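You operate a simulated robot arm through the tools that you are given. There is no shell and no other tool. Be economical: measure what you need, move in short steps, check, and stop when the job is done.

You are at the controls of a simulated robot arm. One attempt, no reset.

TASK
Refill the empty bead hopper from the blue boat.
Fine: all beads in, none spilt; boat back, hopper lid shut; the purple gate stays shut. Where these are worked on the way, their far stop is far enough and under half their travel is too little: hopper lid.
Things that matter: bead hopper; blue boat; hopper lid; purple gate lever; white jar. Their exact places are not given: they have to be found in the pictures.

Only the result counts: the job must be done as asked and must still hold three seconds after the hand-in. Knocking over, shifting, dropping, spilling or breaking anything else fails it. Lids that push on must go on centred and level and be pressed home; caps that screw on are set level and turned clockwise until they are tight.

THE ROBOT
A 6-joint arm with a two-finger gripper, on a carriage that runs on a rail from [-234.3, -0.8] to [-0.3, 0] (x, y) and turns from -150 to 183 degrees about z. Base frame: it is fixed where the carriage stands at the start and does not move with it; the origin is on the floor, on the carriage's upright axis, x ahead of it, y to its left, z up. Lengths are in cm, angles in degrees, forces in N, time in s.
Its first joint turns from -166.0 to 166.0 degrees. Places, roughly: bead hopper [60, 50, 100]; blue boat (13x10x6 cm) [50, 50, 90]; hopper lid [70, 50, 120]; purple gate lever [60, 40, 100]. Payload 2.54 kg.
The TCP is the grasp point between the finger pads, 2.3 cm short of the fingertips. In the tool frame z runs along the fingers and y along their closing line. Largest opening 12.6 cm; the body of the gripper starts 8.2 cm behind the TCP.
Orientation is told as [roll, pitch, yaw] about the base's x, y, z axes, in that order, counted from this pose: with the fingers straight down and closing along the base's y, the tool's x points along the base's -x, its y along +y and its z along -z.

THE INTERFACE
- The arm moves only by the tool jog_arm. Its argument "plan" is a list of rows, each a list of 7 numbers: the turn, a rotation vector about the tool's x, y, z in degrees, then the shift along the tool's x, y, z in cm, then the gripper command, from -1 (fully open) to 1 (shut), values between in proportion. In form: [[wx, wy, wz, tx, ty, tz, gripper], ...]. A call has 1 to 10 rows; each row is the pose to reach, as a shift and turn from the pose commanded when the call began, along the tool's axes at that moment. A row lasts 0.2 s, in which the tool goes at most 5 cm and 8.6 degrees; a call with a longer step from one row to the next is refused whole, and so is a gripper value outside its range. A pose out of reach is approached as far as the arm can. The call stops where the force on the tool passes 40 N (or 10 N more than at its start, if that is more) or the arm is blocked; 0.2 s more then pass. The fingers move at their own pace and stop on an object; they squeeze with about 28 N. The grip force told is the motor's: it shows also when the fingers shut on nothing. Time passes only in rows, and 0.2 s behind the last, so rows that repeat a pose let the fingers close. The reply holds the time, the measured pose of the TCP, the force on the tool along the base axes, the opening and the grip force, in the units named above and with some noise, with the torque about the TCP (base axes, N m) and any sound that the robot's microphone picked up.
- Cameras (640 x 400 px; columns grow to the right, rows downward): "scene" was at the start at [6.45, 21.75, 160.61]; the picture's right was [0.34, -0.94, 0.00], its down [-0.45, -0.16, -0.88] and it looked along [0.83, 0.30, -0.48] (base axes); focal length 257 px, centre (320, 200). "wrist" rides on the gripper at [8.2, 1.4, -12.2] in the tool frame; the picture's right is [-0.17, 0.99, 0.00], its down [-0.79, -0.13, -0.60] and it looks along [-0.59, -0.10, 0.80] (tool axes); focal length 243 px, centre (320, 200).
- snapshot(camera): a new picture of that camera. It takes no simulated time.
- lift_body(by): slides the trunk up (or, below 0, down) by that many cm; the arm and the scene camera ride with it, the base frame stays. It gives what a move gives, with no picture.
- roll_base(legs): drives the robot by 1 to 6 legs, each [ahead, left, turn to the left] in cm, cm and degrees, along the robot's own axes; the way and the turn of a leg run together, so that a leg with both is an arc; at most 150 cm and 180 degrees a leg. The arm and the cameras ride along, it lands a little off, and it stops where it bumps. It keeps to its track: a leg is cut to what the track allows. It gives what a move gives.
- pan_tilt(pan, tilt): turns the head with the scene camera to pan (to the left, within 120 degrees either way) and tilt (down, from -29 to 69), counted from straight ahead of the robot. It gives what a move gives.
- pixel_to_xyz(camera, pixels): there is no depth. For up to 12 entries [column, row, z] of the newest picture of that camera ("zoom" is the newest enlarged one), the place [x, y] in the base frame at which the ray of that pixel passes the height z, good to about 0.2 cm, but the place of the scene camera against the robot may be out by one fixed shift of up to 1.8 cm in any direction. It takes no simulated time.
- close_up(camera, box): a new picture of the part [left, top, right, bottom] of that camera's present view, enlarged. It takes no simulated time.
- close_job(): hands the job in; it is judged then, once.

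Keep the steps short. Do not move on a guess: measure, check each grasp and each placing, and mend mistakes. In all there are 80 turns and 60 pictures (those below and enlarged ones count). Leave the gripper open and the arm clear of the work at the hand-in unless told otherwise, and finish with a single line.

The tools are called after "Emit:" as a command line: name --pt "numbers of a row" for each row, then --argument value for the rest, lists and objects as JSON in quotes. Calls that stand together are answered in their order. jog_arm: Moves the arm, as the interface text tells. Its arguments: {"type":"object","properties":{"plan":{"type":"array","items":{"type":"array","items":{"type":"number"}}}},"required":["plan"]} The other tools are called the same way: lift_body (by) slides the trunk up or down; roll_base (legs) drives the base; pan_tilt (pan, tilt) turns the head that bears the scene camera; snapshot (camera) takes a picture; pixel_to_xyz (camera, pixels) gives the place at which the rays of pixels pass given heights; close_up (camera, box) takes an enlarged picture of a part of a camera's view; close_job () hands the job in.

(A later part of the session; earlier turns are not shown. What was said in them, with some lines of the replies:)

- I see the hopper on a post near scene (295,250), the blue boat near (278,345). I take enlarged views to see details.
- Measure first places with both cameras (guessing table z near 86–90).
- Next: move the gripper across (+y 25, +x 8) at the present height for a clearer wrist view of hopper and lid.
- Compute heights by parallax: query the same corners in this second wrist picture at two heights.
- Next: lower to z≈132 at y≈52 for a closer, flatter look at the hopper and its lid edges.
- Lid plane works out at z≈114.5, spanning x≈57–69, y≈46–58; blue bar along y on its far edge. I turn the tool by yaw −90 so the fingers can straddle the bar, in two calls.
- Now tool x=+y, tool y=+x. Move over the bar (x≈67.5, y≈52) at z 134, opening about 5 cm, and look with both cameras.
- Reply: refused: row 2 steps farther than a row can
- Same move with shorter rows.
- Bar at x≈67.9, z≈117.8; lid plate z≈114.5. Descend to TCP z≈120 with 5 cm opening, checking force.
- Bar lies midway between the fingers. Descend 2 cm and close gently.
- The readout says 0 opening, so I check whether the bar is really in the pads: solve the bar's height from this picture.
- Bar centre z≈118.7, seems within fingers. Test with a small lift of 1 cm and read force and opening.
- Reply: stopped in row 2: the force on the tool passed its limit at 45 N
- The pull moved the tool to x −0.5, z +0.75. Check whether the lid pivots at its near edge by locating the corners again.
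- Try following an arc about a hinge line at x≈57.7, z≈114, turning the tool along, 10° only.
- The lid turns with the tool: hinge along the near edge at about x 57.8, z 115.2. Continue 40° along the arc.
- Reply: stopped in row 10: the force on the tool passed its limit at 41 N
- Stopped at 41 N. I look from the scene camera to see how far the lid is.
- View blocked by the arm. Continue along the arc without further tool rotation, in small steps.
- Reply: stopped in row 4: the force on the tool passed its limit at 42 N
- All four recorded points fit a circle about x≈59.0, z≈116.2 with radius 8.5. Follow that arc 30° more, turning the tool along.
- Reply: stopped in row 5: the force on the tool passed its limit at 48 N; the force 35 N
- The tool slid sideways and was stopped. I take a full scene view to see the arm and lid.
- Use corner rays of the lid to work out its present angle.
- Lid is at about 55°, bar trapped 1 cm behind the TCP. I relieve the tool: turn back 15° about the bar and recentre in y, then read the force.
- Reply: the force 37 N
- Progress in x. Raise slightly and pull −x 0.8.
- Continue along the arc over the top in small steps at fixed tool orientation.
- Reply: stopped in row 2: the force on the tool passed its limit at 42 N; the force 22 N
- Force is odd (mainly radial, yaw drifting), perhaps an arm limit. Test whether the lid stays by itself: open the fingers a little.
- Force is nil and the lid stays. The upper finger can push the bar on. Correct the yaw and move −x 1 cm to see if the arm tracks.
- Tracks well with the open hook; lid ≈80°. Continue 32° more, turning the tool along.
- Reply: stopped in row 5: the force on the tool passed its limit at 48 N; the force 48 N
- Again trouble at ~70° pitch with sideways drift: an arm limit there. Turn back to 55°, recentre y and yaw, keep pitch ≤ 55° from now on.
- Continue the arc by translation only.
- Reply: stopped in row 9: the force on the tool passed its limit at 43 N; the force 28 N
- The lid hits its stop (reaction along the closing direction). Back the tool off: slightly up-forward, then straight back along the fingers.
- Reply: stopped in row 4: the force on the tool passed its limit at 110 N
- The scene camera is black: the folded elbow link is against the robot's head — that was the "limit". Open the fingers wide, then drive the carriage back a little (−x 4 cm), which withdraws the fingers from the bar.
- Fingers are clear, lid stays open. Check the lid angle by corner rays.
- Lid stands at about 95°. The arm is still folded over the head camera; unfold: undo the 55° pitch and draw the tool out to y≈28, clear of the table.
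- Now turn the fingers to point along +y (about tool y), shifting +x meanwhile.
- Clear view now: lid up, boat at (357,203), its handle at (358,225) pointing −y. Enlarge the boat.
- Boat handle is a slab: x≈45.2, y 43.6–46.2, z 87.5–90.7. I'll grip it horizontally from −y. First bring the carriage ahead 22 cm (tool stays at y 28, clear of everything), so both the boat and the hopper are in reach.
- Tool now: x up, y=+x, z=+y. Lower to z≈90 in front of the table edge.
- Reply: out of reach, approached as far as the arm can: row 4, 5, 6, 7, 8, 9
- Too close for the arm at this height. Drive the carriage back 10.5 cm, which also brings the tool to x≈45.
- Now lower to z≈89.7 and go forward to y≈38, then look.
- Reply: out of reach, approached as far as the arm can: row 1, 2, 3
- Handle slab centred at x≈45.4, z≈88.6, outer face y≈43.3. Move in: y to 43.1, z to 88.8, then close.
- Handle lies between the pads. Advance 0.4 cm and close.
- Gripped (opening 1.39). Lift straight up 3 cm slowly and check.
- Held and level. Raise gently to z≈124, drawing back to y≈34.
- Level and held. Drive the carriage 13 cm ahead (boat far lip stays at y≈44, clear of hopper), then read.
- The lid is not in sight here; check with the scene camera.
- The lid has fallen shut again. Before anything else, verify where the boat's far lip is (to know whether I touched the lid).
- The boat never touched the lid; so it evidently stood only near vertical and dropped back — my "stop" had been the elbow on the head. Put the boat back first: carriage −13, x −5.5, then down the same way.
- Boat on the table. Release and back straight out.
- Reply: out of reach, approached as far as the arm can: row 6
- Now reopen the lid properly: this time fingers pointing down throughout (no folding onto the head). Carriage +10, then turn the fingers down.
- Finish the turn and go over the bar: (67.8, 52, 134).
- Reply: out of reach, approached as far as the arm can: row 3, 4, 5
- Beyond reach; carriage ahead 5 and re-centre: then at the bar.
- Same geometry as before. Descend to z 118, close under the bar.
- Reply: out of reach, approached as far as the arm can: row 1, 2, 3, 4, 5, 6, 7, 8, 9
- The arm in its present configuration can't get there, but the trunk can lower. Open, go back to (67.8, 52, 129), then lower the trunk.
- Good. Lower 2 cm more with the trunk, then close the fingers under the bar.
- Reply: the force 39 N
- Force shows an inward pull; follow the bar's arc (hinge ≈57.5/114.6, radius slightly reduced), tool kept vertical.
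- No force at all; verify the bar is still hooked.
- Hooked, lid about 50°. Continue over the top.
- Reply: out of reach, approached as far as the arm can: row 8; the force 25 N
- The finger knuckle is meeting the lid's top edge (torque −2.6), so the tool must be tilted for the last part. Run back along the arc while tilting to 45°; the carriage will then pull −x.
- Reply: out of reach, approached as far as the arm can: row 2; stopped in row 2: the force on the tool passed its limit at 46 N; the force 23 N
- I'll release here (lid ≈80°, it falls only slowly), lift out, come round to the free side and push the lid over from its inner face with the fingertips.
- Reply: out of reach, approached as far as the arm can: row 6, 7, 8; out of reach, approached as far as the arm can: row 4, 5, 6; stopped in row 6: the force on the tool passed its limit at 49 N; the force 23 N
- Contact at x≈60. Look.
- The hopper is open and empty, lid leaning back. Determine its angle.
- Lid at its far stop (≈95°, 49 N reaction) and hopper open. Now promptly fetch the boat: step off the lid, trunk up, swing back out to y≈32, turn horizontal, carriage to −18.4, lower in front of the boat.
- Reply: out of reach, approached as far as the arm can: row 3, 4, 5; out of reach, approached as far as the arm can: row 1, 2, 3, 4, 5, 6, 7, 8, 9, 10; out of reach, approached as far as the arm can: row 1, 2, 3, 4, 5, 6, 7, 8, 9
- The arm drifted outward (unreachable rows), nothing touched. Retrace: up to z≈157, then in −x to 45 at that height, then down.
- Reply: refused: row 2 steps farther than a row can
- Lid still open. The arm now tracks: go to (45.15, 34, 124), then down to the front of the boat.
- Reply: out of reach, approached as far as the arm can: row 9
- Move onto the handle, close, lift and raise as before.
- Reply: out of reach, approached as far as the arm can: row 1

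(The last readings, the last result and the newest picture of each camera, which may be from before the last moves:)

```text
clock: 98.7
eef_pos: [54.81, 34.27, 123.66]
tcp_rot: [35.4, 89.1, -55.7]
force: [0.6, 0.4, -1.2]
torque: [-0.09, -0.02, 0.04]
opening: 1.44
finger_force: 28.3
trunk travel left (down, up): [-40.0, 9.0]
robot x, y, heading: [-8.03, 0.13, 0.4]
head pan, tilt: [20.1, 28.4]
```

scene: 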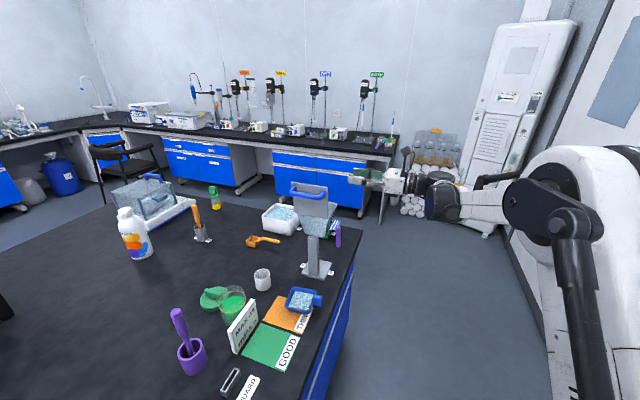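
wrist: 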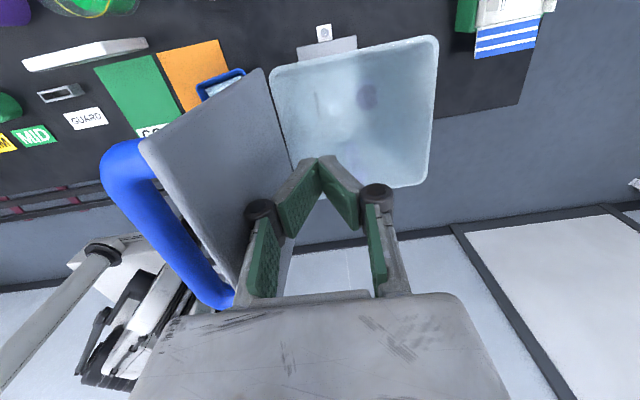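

Boat held. I realise its far lip (≈11.8 cm ahead of TCP) passes very near the lid's side. Draw back 4 cm in y at once, then check the lid.

Emit:
jog_arm --pt "0 0 0 0 0 -1.5 1" --pt "0 0 0 0 0 -3 1" --pt "0 0 0 0 0 -4.2 1"

Emit:
close_up --camera "scene" --box '[250, 150, 410, 270]'

```text
clock: 99.5
eef_pos: [54.68, 30.12, 123.92]
tcp_rot: [37.0, 89.1, -53.9]
force: [0.9, 0.4, -0.3]
torque: [-0.07, 0.04, 0.02]
opening: 1.43
finger_force: 28.0
trunk travel left (down, up): [-40.0, 9.0]
robot x, y, heading: [-8.35, -0.11, 0.6]
head pan, tilt: [20.1, 28.4]
```

```text
3.33 times, centred on (330, 210) of scene
```

zoom: 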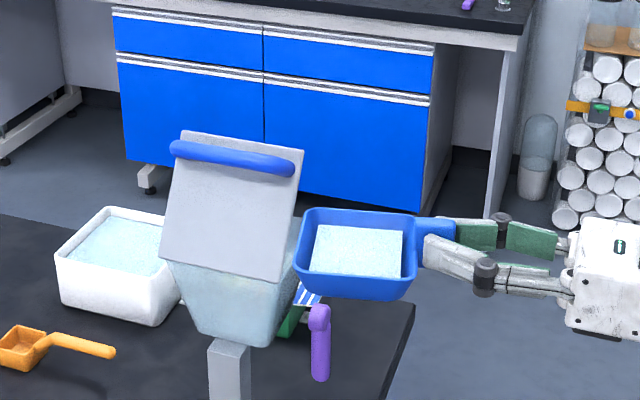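

Lid still fully open. Now carriage +7.3, trunk +6 (for reach during the pour), and bring the boat to its pouring start: x 63.4, y 37.7, z 121.

Emit:
roll_base --legs '[[7.3, 0, 0]]'

Emit:
lift_body --by 6

Emit:
jog_arm --pt "0 0 0 -1.5 0.7 0 1" --pt "0 0 0 -3 1.4 0 1" --pt "0 0 0 -5 1.4 1.5 1" --pt "0 0 0 -7 1.4 3.5 1" --pt "0 0 0 -8.2 1.4 5.5 1" --pt "0 0 0 -8.9 1.4 7.5 1"

```text
clock: 100.5
eef_pos: [61.93, 30.25, 123.87]
tcp_rot: [35.1, 89.2, -55.9]
force: [0.1, -0.1, -1.2]
torque: [-0.08, -0.05, 0.0]
opening: 1.42
finger_force: 28.3
trunk travel left (down, up): [-40.0, 9.0]
robot x, y, heading: [-1.35, 0.2, 0.3]
head pan, tilt: [20.1, 28.4]
```

```text
clock: 101.5
eef_pos: [61.84, 30.16, 129.8]
tcp_rot: [36.4, 89.1, -54.7]
force: [0.4, 0.2, -1.1]
torque: [-0.07, -0.04, 0.01]
opening: 1.42
finger_force: 27.6
trunk travel left (down, up): [-46.0, 3.0]
robot x, y, heading: [-1.0, 0.0, 0.6]
head pan, tilt: [20.1, 28.4]
```

```text
clock: 102.8
eef_pos: [63.91, 34.34, 121.68]
tcp_rot: [41.8, 89.2, -50.0]
force: [-0.4, -19.1, -2.4]
torque: [-0.18, -0.04, 0.16]
opening: 1.37
finger_force: 27.8
trunk travel left (down, up): [-46.0, 3.0]
robot x, y, heading: [-1.06, -0.15, 0.3]
head pan, tilt: [20.1, 28.4]
stopped in row 6: the force on the tool passed its limit at 52 N (the readings are from after the stop); the commanded pose is now the measured one
5 turns are left
```

Unexpected contact at lip height (y≈46, z≈121). Back off, raise, and look.

Emit:
jog_arm --pt "0 0 0 0.5 -0.3 -1.2 1" --pt "0 0 0 2.5 -0.6 -1.5 1" --pt "0 0 0 5.3 -0.6 -1.5 1"

Emit:
close_up --camera "scene" --box '[220, 150, 400, 280]'

Emit:
snapshot --camera "wrist"

```text
clock: 103.5
eef_pos: [63.14, 33.57, 127.11]
tcp_rot: [37.7, 89.3, -53.8]
force: [0.4, -0.1, -2.0]
torque: [-0.09, -0.01, 0.03]
opening: 1.41
finger_force: 28.5
trunk travel left (down, up): [-46.0, 3.0]
robot x, y, heading: [-1.36, 0.14, 0.1]
head pan, tilt: [20.1, 28.4]
```

```text
3.08 times, centred on (310, 215) of scene
```

zoom: 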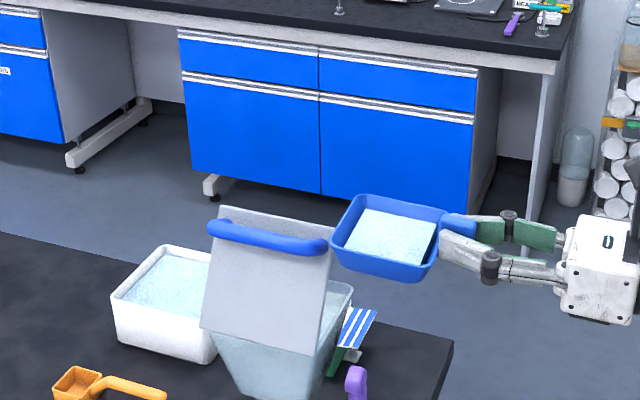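

```text
2 pictures are left
4 turns are left
```

wrist: 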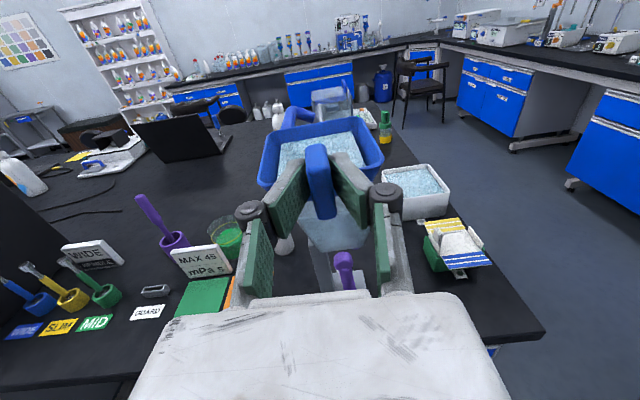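

The wrist view shows the lid has sunk to about 55–60°. I'll swing the boat to the right, under the lid's free edge, and push the lid back open with the boat's side, ending at the pouring start (63.2, 38, 121.2).

Emit:
jog_arm --pt "0 0 0 -1 4 0 1" --pt "0 0 0 -3 8 0.5 1" --pt "0 0 0 -5 8.4 3 1" --pt "0 0 0 -5.9 8.4 4.4 1" --pt "0 0 0 -5.9 5.5 4.4 1" --pt "0 0 0 -5.9 2.5 4.4 1" --pt "0 0 0 -5.9 0.5 4.4 1" --pt "0 0 0 -5.9 -0.7 4.4 1" --pt "0 0 0 -5.9 -1.3 4.4 1" --pt "0 0 0 -5.9 0.1 4.4 1"

Emit:
snapshot --camera "wrist"

```text
clock: 105.8
eef_pos: [63.37, 37.77, 121.18]
tcp_rot: [37.2, 89.2, -54.4]
force: [0.6, 0.3, -1.6]
torque: [-0.06, 0.0, 0.04]
opening: 1.4
finger_force: 28.1
trunk travel left (down, up): [-46.0, 3.0]
robot x, y, heading: [-1.11, -0.28, 0.1]
head pan, tilt: [20.1, 28.4]
```

```text
1 pictures are left
3 turns are left
```

wrist: 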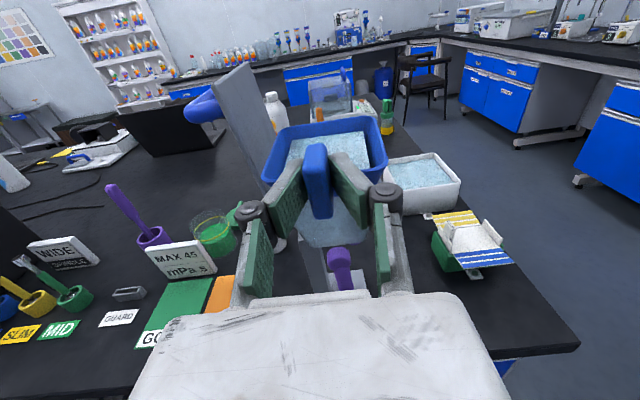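

Lid is wide open beside the boat, beads intact, boat at the pouring start. Pour slowly to 115° with the lip held over the hopper, shake lightly, turn back level, withdraw, and look.

Emit:
jog_arm --pt "0 -4 0 0.72 0 0.1 1" --pt "0 -8 0 1.34 0 0.22 1" --pt "0 -12 0 1.99 0 0.4 1" --pt "0 -16 0 2.63 0 0.64 1" --pt "0 -20 0 3.2 0 0.92 1"

Emit:
jog_arm --pt "0 -2 0 0.34 0 0.07 1" --pt "0 -4 0 0.69 0 0.13 1" --pt "0 -6 0 1.02 0 0.22 1" --pt "0 -8 0 1.36 0 0.31 1" --pt "0 -10 0 1.66 0 0.43 1" --pt "0 -12 0 1.97 0 0.55 1" --pt "0 -14 0 2.29 0 0.7 1" --pt "0 -16 0 2.62 0 0.86 1" --pt "0 -18 0 2.93 0 1.02 1" --pt "0 -20 0 3.24 0 1.19 1"

Emit:
jog_arm --pt "0 -2 0 0.38 0 0.07 1" --pt "0 -4 0 0.755 0 0.137 1" --pt "0 -6 0 1.1 0 0.25 1" --pt "0 -8 0 1.45 0 0.36 1" --pt "0 -10 0 1.81 0 0.48 1" --pt "0 -12 0 2.18 0 0.6 1" --pt "0 -14 0 2.51 0 0.77 1" --pt "0 -16 0 2.85 0 0.94 1" --pt "0 -18 0 3.2 0 1.12 1" --pt "0 -20 0 3.54 0 1.3 1"

Emit:
jog_arm --pt "0 -4 0 0.775 0 0.159 1" --pt "0 -8 0 1.566 0 0.327 1" --pt "0 -12 0 2.32 0 0.6 1" --pt "0 -16 0 3.083 0 0.88 1" --pt "0 -20 0 3.795 0 1.267 1" --pt "0 -20 0 3.795 0 1.267 1"

Emit:
jog_arm --pt "0 -5 0 1.03 0 0.09 1" --pt "0 -10 0 2.04 0 0.28 1" --pt "0 -15 0 3.03 0 0.56 1" --pt "0 -20 0 4.0 0 0.91 1" --pt "0 -25 0 4.93 0 1.36 1" --pt "0 -30 0 5.82 0 1.88 1" --pt "0 -35 0 6.66 0 2.48 1" --pt "0 -35 0 6.66 0 2.48 1" --pt "0 -35 0 6.66 0 2.48 1"

Emit:
jog_arm --pt "0 -4 0 0.8 0 0.1 1" --pt "0 0 0 0 0 0 1" --pt "0 -4 0 0.8 0 0.1 1" --pt "0 0 0 0 0 0 1" --pt "0 -4 0 0.8 0 0.1 1" --pt "0 -4 0 0.8 0 0.1 1" --pt "0 -4 0 0.8 0 0.1 1" --pt "0 0 0 0 0 0 1"

Emit:
jog_arm --pt "0 5 0 -1.03 0 0 1" --pt "0 10 0 -2.06 0 0.08 1" --pt "0 15 0 -3.08 0 0.24 1" --pt "0 20 0 -4.08 0 0.51 1" --pt "0 25 0 -5.04 0 0.85 1" --pt "0 30 0 -5.98 0 1.28 1" --pt "0 35 0 -6.87 0 1.8 1"

Emit:
jog_arm --pt "0 8 0 -1.61 0 -0.12 1" --pt "0 16 0 -3.22 0 -0.01 1" --pt "0 24 0 -4.76 0 0.28 1" --pt "0 32 0 -6.2 0 0.73 1" --pt "0 40 0 -7.55 0 1.39 1"

Emit:
jog_arm --pt "0 8 0 -1.28 0 -0.28 1" --pt "0 16 0 -2.27 0 -0.53 1" --pt "0 24 0 -3.15 0 -0.64 1" --pt "0 32 0 -3.88 0 -0.57 1" --pt "0 40 0 -4.32 0 -0.48 1"

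Emit:
jog_arm --pt "0 0 0 0 0 -3 1" --pt "0 0 0 0 0 -6 1" --pt "0 0 0 0 0 -8 1"

Emit:
snapshot --camera "wrist"

```text
clock: 107.0
eef_pos: [63.25, 38.89, 124.33]
tcp_rot: [1.4, 69.2, -90.2]
force: [0.0, 0.3, -1.4]
torque: [-0.03, 0.01, 0.0]
opening: 1.38
finger_force: 28.0
trunk travel left (down, up): [-46.0, 3.0]
robot x, y, heading: [-0.56, 0.06, -0.0]
head pan, tilt: [20.1, 28.4]
```

```text
clock: 109.2
eef_pos: [63.47, 40.87, 126.92]
tcp_rot: [0.7, 49.3, -91.0]
force: [-0.7, 1.1, -1.6]
torque: [0.0, 0.0, 0.01]
opening: 1.39
finger_force: 28.4
trunk travel left (down, up): [-46.0, 3.0]
robot x, y, heading: [-0.93, 0.01, -0.1]
head pan, tilt: [20.1, 28.4]
```

```text
clock: 111.3
eef_pos: [63.43, 44.28, 128.86]
tcp_rot: [0.6, 29.3, -91.3]
force: [0.1, -0.1, -0.8]
torque: [-0.03, -0.01, 0.0]
opening: 1.39
finger_force: 28.3
trunk travel left (down, up): [-46.0, 3.0]
robot x, y, heading: [-1.23, -0.31, 0.4]
head pan, tilt: [20.1, 28.4]
```

```text
clock: 112.8
eef_pos: [63.61, 48.08, 129.51]
tcp_rot: [0.6, 9.3, -91.5]
force: [0.1, -0.6, -1.8]
torque: [0.01, -0.02, -0.03]
opening: 1.38
finger_force: 27.8
trunk travel left (down, up): [-46.0, 3.0]
robot x, y, heading: [-1.0, -0.29, 0.2]
head pan, tilt: [20.1, 28.4]
```

```text
clock: 114.8
eef_pos: [63.8, 55.02, 128.23]
tcp_rot: [0.6, -25.7, -91.8]
force: [0.1, 0.4, -0.2]
torque: [0.06, -0.02, -0.01]
opening: 1.39
finger_force: 28.3
trunk travel left (down, up): [-46.0, 3.0]
robot x, y, heading: [-1.34, -0.03, 0.5]
head pan, tilt: [20.1, 28.4]
```

```text
clock: 116.5
eef_pos: [63.82, 55.07, 128.02]
tcp_rot: [0.7, -25.7, -91.8]
force: [-0.3, 0.7, 0.6]
torque: [-0.07, 0.0, 0.0]
opening: 1.37
finger_force: 28.5
trunk travel left (down, up): [-46.0, 3.0]
robot x, y, heading: [-0.91, 0.2, 0.2]
head pan, tilt: [20.1, 28.4]
```

```text
clock: 118.2
eef_pos: [63.5, 48.12, 129.52]
tcp_rot: [0.5, 9.4, -91.5]
force: [0.1, -0.4, -0.4]
torque: [0.0, 0.0, 0.0]
opening: 1.39
finger_force: 27.5
trunk travel left (down, up): [-46.0, 3.0]
robot x, y, heading: [-1.32, 0.3, -0.0]
head pan, tilt: [20.1, 28.4]
```

```text
clock: 119.3
eef_pos: [63.3, 40.95, 126.97]
tcp_rot: [0.8, 49.5, -90.9]
force: [0.0, -0.6, -0.1]
torque: [-0.03, 0.01, 0.01]
opening: 1.38
finger_force: 28.0
trunk travel left (down, up): [-46.0, 3.0]
robot x, y, heading: [-0.52, -0.05, -0.1]
head pan, tilt: [20.1, 28.4]
```

```text
clock: 120.5
eef_pos: [63.3, 37.69, 123.95]
tcp_rot: [44.3, 89.3, -47.2]
force: [0.3, 0.2, 0.0]
torque: [-0.03, 0.04, 0.01]
opening: 1.36
finger_force: 27.6
trunk travel left (down, up): [-46.0, 3.0]
robot x, y, heading: [-0.83, 0.27, 0.2]
head pan, tilt: [20.1, 28.4]
```

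```text
clock: 121.3
eef_pos: [63.08, 29.72, 124.04]
tcp_rot: [38.4, 89.2, -53.1]
force: [-1.2, 0.8, -0.2]
torque: [-0.03, 0.01, 0.0]
opening: 1.39
finger_force: 27.6
trunk travel left (down, up): [-46.0, 3.0]
robot x, y, heading: [-0.79, 0.4, 0.2]
head pan, tilt: [20.1, 28.4]
```

```text
0 pictures are left
2 turns are left
```

wrist: 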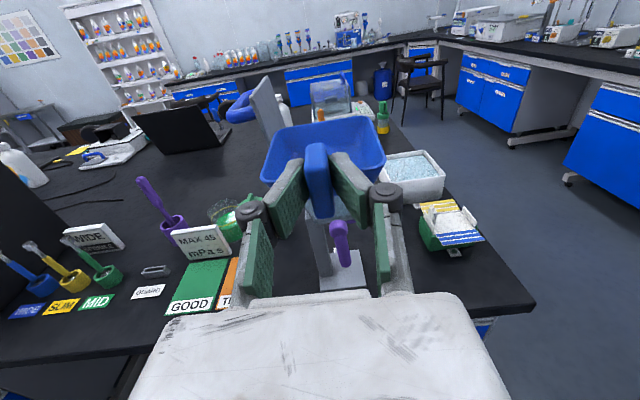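

Boat is empty, nothing spilt, gate lever untouched. Now in one chain: carry the boat back to its old place (45.36, 43.4, 88.7), release, back out, then with closed fingers swing the lid over along its arc, press it shut and retreat with open fingers.

Emit:
roll_base --legs '[[-17.4, 0, 0]]'

Emit:
lift_body --by -6

Emit:
jog_arm --pt "0 0 0 -2 -0.2 3 1" --pt "0 0 0 -5 -0.4 6 1" --pt "0 0 0 -9 -0.6 9 1" --pt "0 0 0 -13 -0.8 11.5 1" --pt "0 0 0 -17 -0.9 13.2 1" --pt "0 0 0 -21 -1.0 14.1 1" --pt "0 0 0 -24.5 -1.1 14.1 1" --pt "0 0 0 -26.7 -1.15 14.1 1" --pt "0 0 0 -27.9 -1.15 14.1 1"

Emit:
jog_arm --pt "0 0 0 -0.5 0 0 1" --pt "0 0 0 -0.9 0 0 1" --pt "0 0 0 -1.25 0 0 1" --pt "0 0 0 -1.25 0 0 1"

Emit:
jog_arm --pt "0 0 0 0.1 0 0 0.9" --pt "0 0 0 0.1 0 0 0.6" --pt "0 0 0 0.1 0 0 0.2" --pt "0 0 0 0.1 0 0 0.2" --pt "0 0 0 0.1 0 -3 0.2" --pt "0 0 0 1 0 -7 0.2" --pt "0 0 0 4 0 -11 0.2"

Emit:
jog_arm --pt "0 0 0 4.5 0 0 0.2" --pt "0 0 0 9 0 0 0.2" --pt "0 0 0 13.5 0 0 0.2" --pt "0 0 0 18 0 0 0.5" --pt "0 0 0 22.5 0 0 1" --pt "0 0 0 27 0 0 1" --pt "0 0 0 31.5 0 0 1" --pt "0 0 0 36 0 0 1" --pt "0 0 0 40 0 0 1"

Emit:
jog_arm --pt "0 0 0 0 0 4.5 1" --pt "0 0 0 0 0 9 1" --pt "0 0 0 0 0 13.5 1" --pt "0 0 0 0 0 17.5 1" --pt "0 0 0 -4.5 0 17.5 1" --pt "0 0 0 -8.8 0 17.5 1"

Emit:
jog_arm --pt "0 0 0 -0.04 2.9 0 1" --pt "0 0 0 -0.08 5.0 0 1" --pt "0 0 0 -0.06 5.77 0 1" --pt "0 0 0 0.48 6.58 0 1" --pt "0 0 0 0.95 7.44 0 1" --pt "0 0 0 1.34 8.33 0 1" --pt "0 0 0 1.65 9.26 0 1" --pt "0 0 0 1.88 10.21 0 1" --pt "0 0 0 2.01 11.18 0 1" --pt "0 0 0 2.08 12.16 0 1"

Emit:
jog_arm --pt "0 0 0 -0.03 0.99 0 1" --pt "0 0 0 -0.15 1.96 0 1" --pt "0 0 0 -0.34 2.93 0 1" --pt "0 0 0 -0.63 3.87 0 1" --pt "0 0 0 -0.99 4.79 0 1" --pt "0 0 0 -1.43 5.68 0 1" --pt "0 0 0 -1.95 6.52 0 1" --pt "0 0 0 -2.53 7.32 0 1" --pt "0 0 0 -3.18 8.06 0 1" --pt "0 0 0 -3.9 8.75 0 1"

Emit:
jog_arm --pt "0 0 0 -0.4 0.3 0 1" --pt "0 0 0 -0.77 0.62 0 1" --pt "0 0 0 -1.2 0.9 0 1" --pt "0 0 0 -1.59 1.17 0 1" --pt "0 0 0 -2.0 1.3 0 1" --pt "0 0 0 -2.2 1.4 0 1" --pt "0 0 0 -2.2 1.4 0 1" --pt "0 0 0 -2.2 1.4 0 1"

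Emit:
jog_arm --pt "0 0 0 2 0 0 1" --pt "0 0 0 5 0 0 1" --pt "0 0 0 7 0 -4 1" --pt "0 0 0 7 0 -8.5 1" --pt "0 0 0 7 0 -13 0.5" --pt "0 0 0 7 0 -17 -0.2" --pt "0 0 0 7 0 -17 -1" --pt "0 0 0 7 0 -17 -1" --pt "0 0 0 7 0 -17 -1"

```text
clock: 122.8
eef_pos: [45.71, 29.52, 124.15]
tcp_rot: [39.1, 89.2, -52.5]
force: [-0.4, -0.9, 0.0]
torque: [-0.01, 0.01, -0.02]
opening: 1.38
finger_force: 28.1
trunk travel left (down, up): [-46.0, 3.0]
robot x, y, heading: [-18.26, -0.04, -0.2]
head pan, tilt: [20.1, 28.4]
```

```text
clock: 123.8
eef_pos: [45.78, 29.52, 118.19]
tcp_rot: [38.0, 89.2, -53.7]
force: [0.1, 0.5, 0.2]
torque: [0.01, -0.03, 0.0]
opening: 1.39
finger_force: 27.7
trunk travel left (down, up): [-40.0, 9.0]
robot x, y, heading: [-18.31, 0.17, -0.2]
head pan, tilt: [20.1, 28.4]
```

```text
clock: 125.8
eef_pos: [45.38, 43.37, 90.07]
tcp_rot: [37.4, 89.2, -54.2]
force: [-0.2, -0.2, -1.0]
torque: [-0.01, 0.0, 0.01]
opening: 1.39
finger_force: 28.0
trunk travel left (down, up): [-40.0, 9.0]
robot x, y, heading: [-18.36, -0.09, -0.1]
head pan, tilt: [20.1, 28.4]
```

```text
clock: 126.8
eef_pos: [45.43, 43.33, 88.78]
tcp_rot: [37.5, 89.2, -54.1]
force: [0.7, 0.4, -0.1]
torque: [0.0, -0.02, -0.02]
opening: 1.38
finger_force: 28.3
trunk travel left (down, up): [-40.0, 9.0]
robot x, y, heading: [-18.25, -0.04, -0.0]
head pan, tilt: [20.1, 28.4]
```

```text
clock: 128.4
eef_pos: [45.87, 32.65, 93.23]
tcp_rot: [35.2, 89.2, -56.3]
force: [-0.3, 0.6, 0.4]
torque: [-0.02, 0.02, 0.0]
opening: 5.03
finger_force: 0.0
out of reach, approached as far as the arm can: row 5, 6, 7
trunk travel left (down, up): [-40.0, 9.0]
robot x, y, heading: [-18.69, -0.01, 0.1]
head pan, tilt: [20.1, 28.4]
```

```text
clock: 130.4
eef_pos: [45.62, 33.03, 133.2]
tcp_rot: [38.0, 89.1, -53.7]
force: [-0.4, -0.1, -0.5]
torque: [0.03, -0.02, 0.02]
opening: 0.0
finger_force: 28.2
trunk travel left (down, up): [-40.0, 9.0]
robot x, y, heading: [-18.23, -0.02, -0.0]
head pan, tilt: [20.1, 28.4]
```

```text
clock: 131.8
eef_pos: [46.25, 50.31, 124.14]
tcp_rot: [37.4, 89.2, -54.1]
force: [0.7, -0.4, -0.1]
torque: [0.0, 0.04, 0.03]
opening: 0.0
finger_force: 28.3
trunk travel left (down, up): [-40.0, 9.0]
robot x, y, heading: [-18.41, 0.18, -0.1]
head pan, tilt: [20.1, 28.4]
```

```text
clock: 134.0
eef_pos: [58.26, 50.1, 126.45]
tcp_rot: [37.7, 89.3, -53.9]
force: [-0.3, -1.8, 0.5]
torque: [0.0, 0.02, 0.0]
opening: 0.0
finger_force: 27.8
trunk travel left (down, up): [-40.0, 9.0]
robot x, y, heading: [-18.06, -0.19, -0.1]
head pan, tilt: [20.1, 28.4]
```

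```text
clock: 136.2
eef_pos: [67.16, 49.71, 122.63]
tcp_rot: [37.4, 89.1, -54.2]
force: [0.6, -0.8, 0.5]
torque: [-0.01, -0.02, 0.01]
opening: 0.0
finger_force: 28.2
trunk travel left (down, up): [-40.0, 9.0]
robot x, y, heading: [-18.5, -0.02, 0.1]
head pan, tilt: [20.1, 28.4]
```

```text
clock: 138.0
eef_pos: [68.41, 49.66, 120.49]
tcp_rot: [37.8, 89.2, -53.8]
force: [-1.1, 0.5, 0.3]
torque: [0.02, 0.04, 0.02]
opening: 0.0
finger_force: 28.1
trunk travel left (down, up): [-40.0, 9.0]
robot x, y, heading: [-17.97, -0.08, 0.1]
head pan, tilt: [20.1, 28.4]
```

```text
clock: 140.0
eef_pos: [67.95, 32.85, 127.62]
tcp_rot: [38.0, 89.2, -53.6]
force: [0.3, 0.2, -0.5]
torque: [0.0, -0.02, -0.02]
opening: 12.58
finger_force: 0.1
trunk travel left (down, up): [-40.0, 9.0]
robot x, y, heading: [-18.31, 0.14, 0.4]
head pan, tilt: [20.1, 28.4]
1 turns are left
```

The boat is back and released, the lid was swept over to closed without resistance. For certainty press once more on the bar from above, retreat with the gripper open, and hand in.

Emit:
jog_arm --pt "0 0 0 0 0 0 0" --pt "0 0 0 0 0 0 1" --pt "0 0 0 0 0 3 1" --pt "0 0 0 0 0 6 1" --pt "0 0 0 0 0 9 1" --pt "0 0 0 0 0 12 1" --pt "0 0 0 0 0 15 1" --pt "0 0 0 0 0 17.5 1"

Emit:
jog_arm --pt "0 0 0 -2 -0.4 0 1" --pt "0 0 0 -4 -0.4 0 1" --pt "0 0 0 -5.5 -0.4 0 1" --pt "0 0 0 -6.6 -0.4 0 1" --pt "0 0 0 -7.2 -0.4 0 1" --pt "0 0 0 -7.6 -0.4 0 1" --pt "0 0 0 -7.9 -0.4 0 1" --pt "0 0 0 -8.2 -0.4 0 1" --pt "0 0 0 -8.4 -0.4 0 1"

Emit:
jog_arm --pt "0 0 0 2 0 0 1" --pt "0 0 0 5 0 0 1" --pt "0 0 0 8 0 -3 1" --pt "0 0 0 8 0 -7.5 1" --pt "0 0 0 8 0 -12 0.5" --pt "0 0 0 8 0 -16.5 -0.2" --pt "0 0 0 8 0 -17.5 -1" --pt "0 0 0 8 0 -17.5 -1" --pt "0 0 0 8 0 -17.5 -1"

Emit:
close_job

```text
clock: 141.8
eef_pos: [68.48, 50.18, 127.47]
tcp_rot: [37.3, 89.3, -54.2]
force: [-0.2, -0.2, -0.5]
torque: [-0.04, -0.01, 0.0]
opening: 0.0
finger_force: 27.9
trunk travel left (down, up): [-40.0, 9.0]
robot x, y, heading: [-18.25, -0.05, 0.2]
head pan, tilt: [20.1, 28.4]
```

```text
clock: 143.4
eef_pos: [68.09, 50.23, 120.07]
tcp_rot: [63.1, 89.5, -28.7]
force: [0.4, 0.4, 15.2]
torque: [0.2, -0.03, 0.23]
opening: 0.62
finger_force: 28.4
trunk travel left (down, up): [-40.0, 9.0]
robot x, y, heading: [-18.54, 0.14, -0.1]
head pan, tilt: [20.1, 28.4]
stopped in row 8: the force on the tool passed its limit at 45 N (the readings are from after the stop); the commanded pose is now the measured one
```

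```text
clock: 145.4
eef_pos: [67.65, 32.9, 127.91]
tcp_rot: [48.7, 89.5, -43.0]
force: [0.6, -0.2, 0.1]
torque: [0.02, 0.0, 0.01]
opening: 12.59
finger_force: 0.2
trunk travel left (down, up): [-40.0, 9.0]
robot x, y, heading: [-18.28, 0.03, 0.1]
head pan, tilt: [20.1, 28.4]
```

```text
The job is handed in.
```

Handed in: the beads are in the hopper with none seen spilt (boat empty in the last picture), and the gate lever showed no contact; the boat's return to its spot and the lid's closing (final press met 45 N at closed height) rest on arm readings only, as no pictures were left to confirm them.
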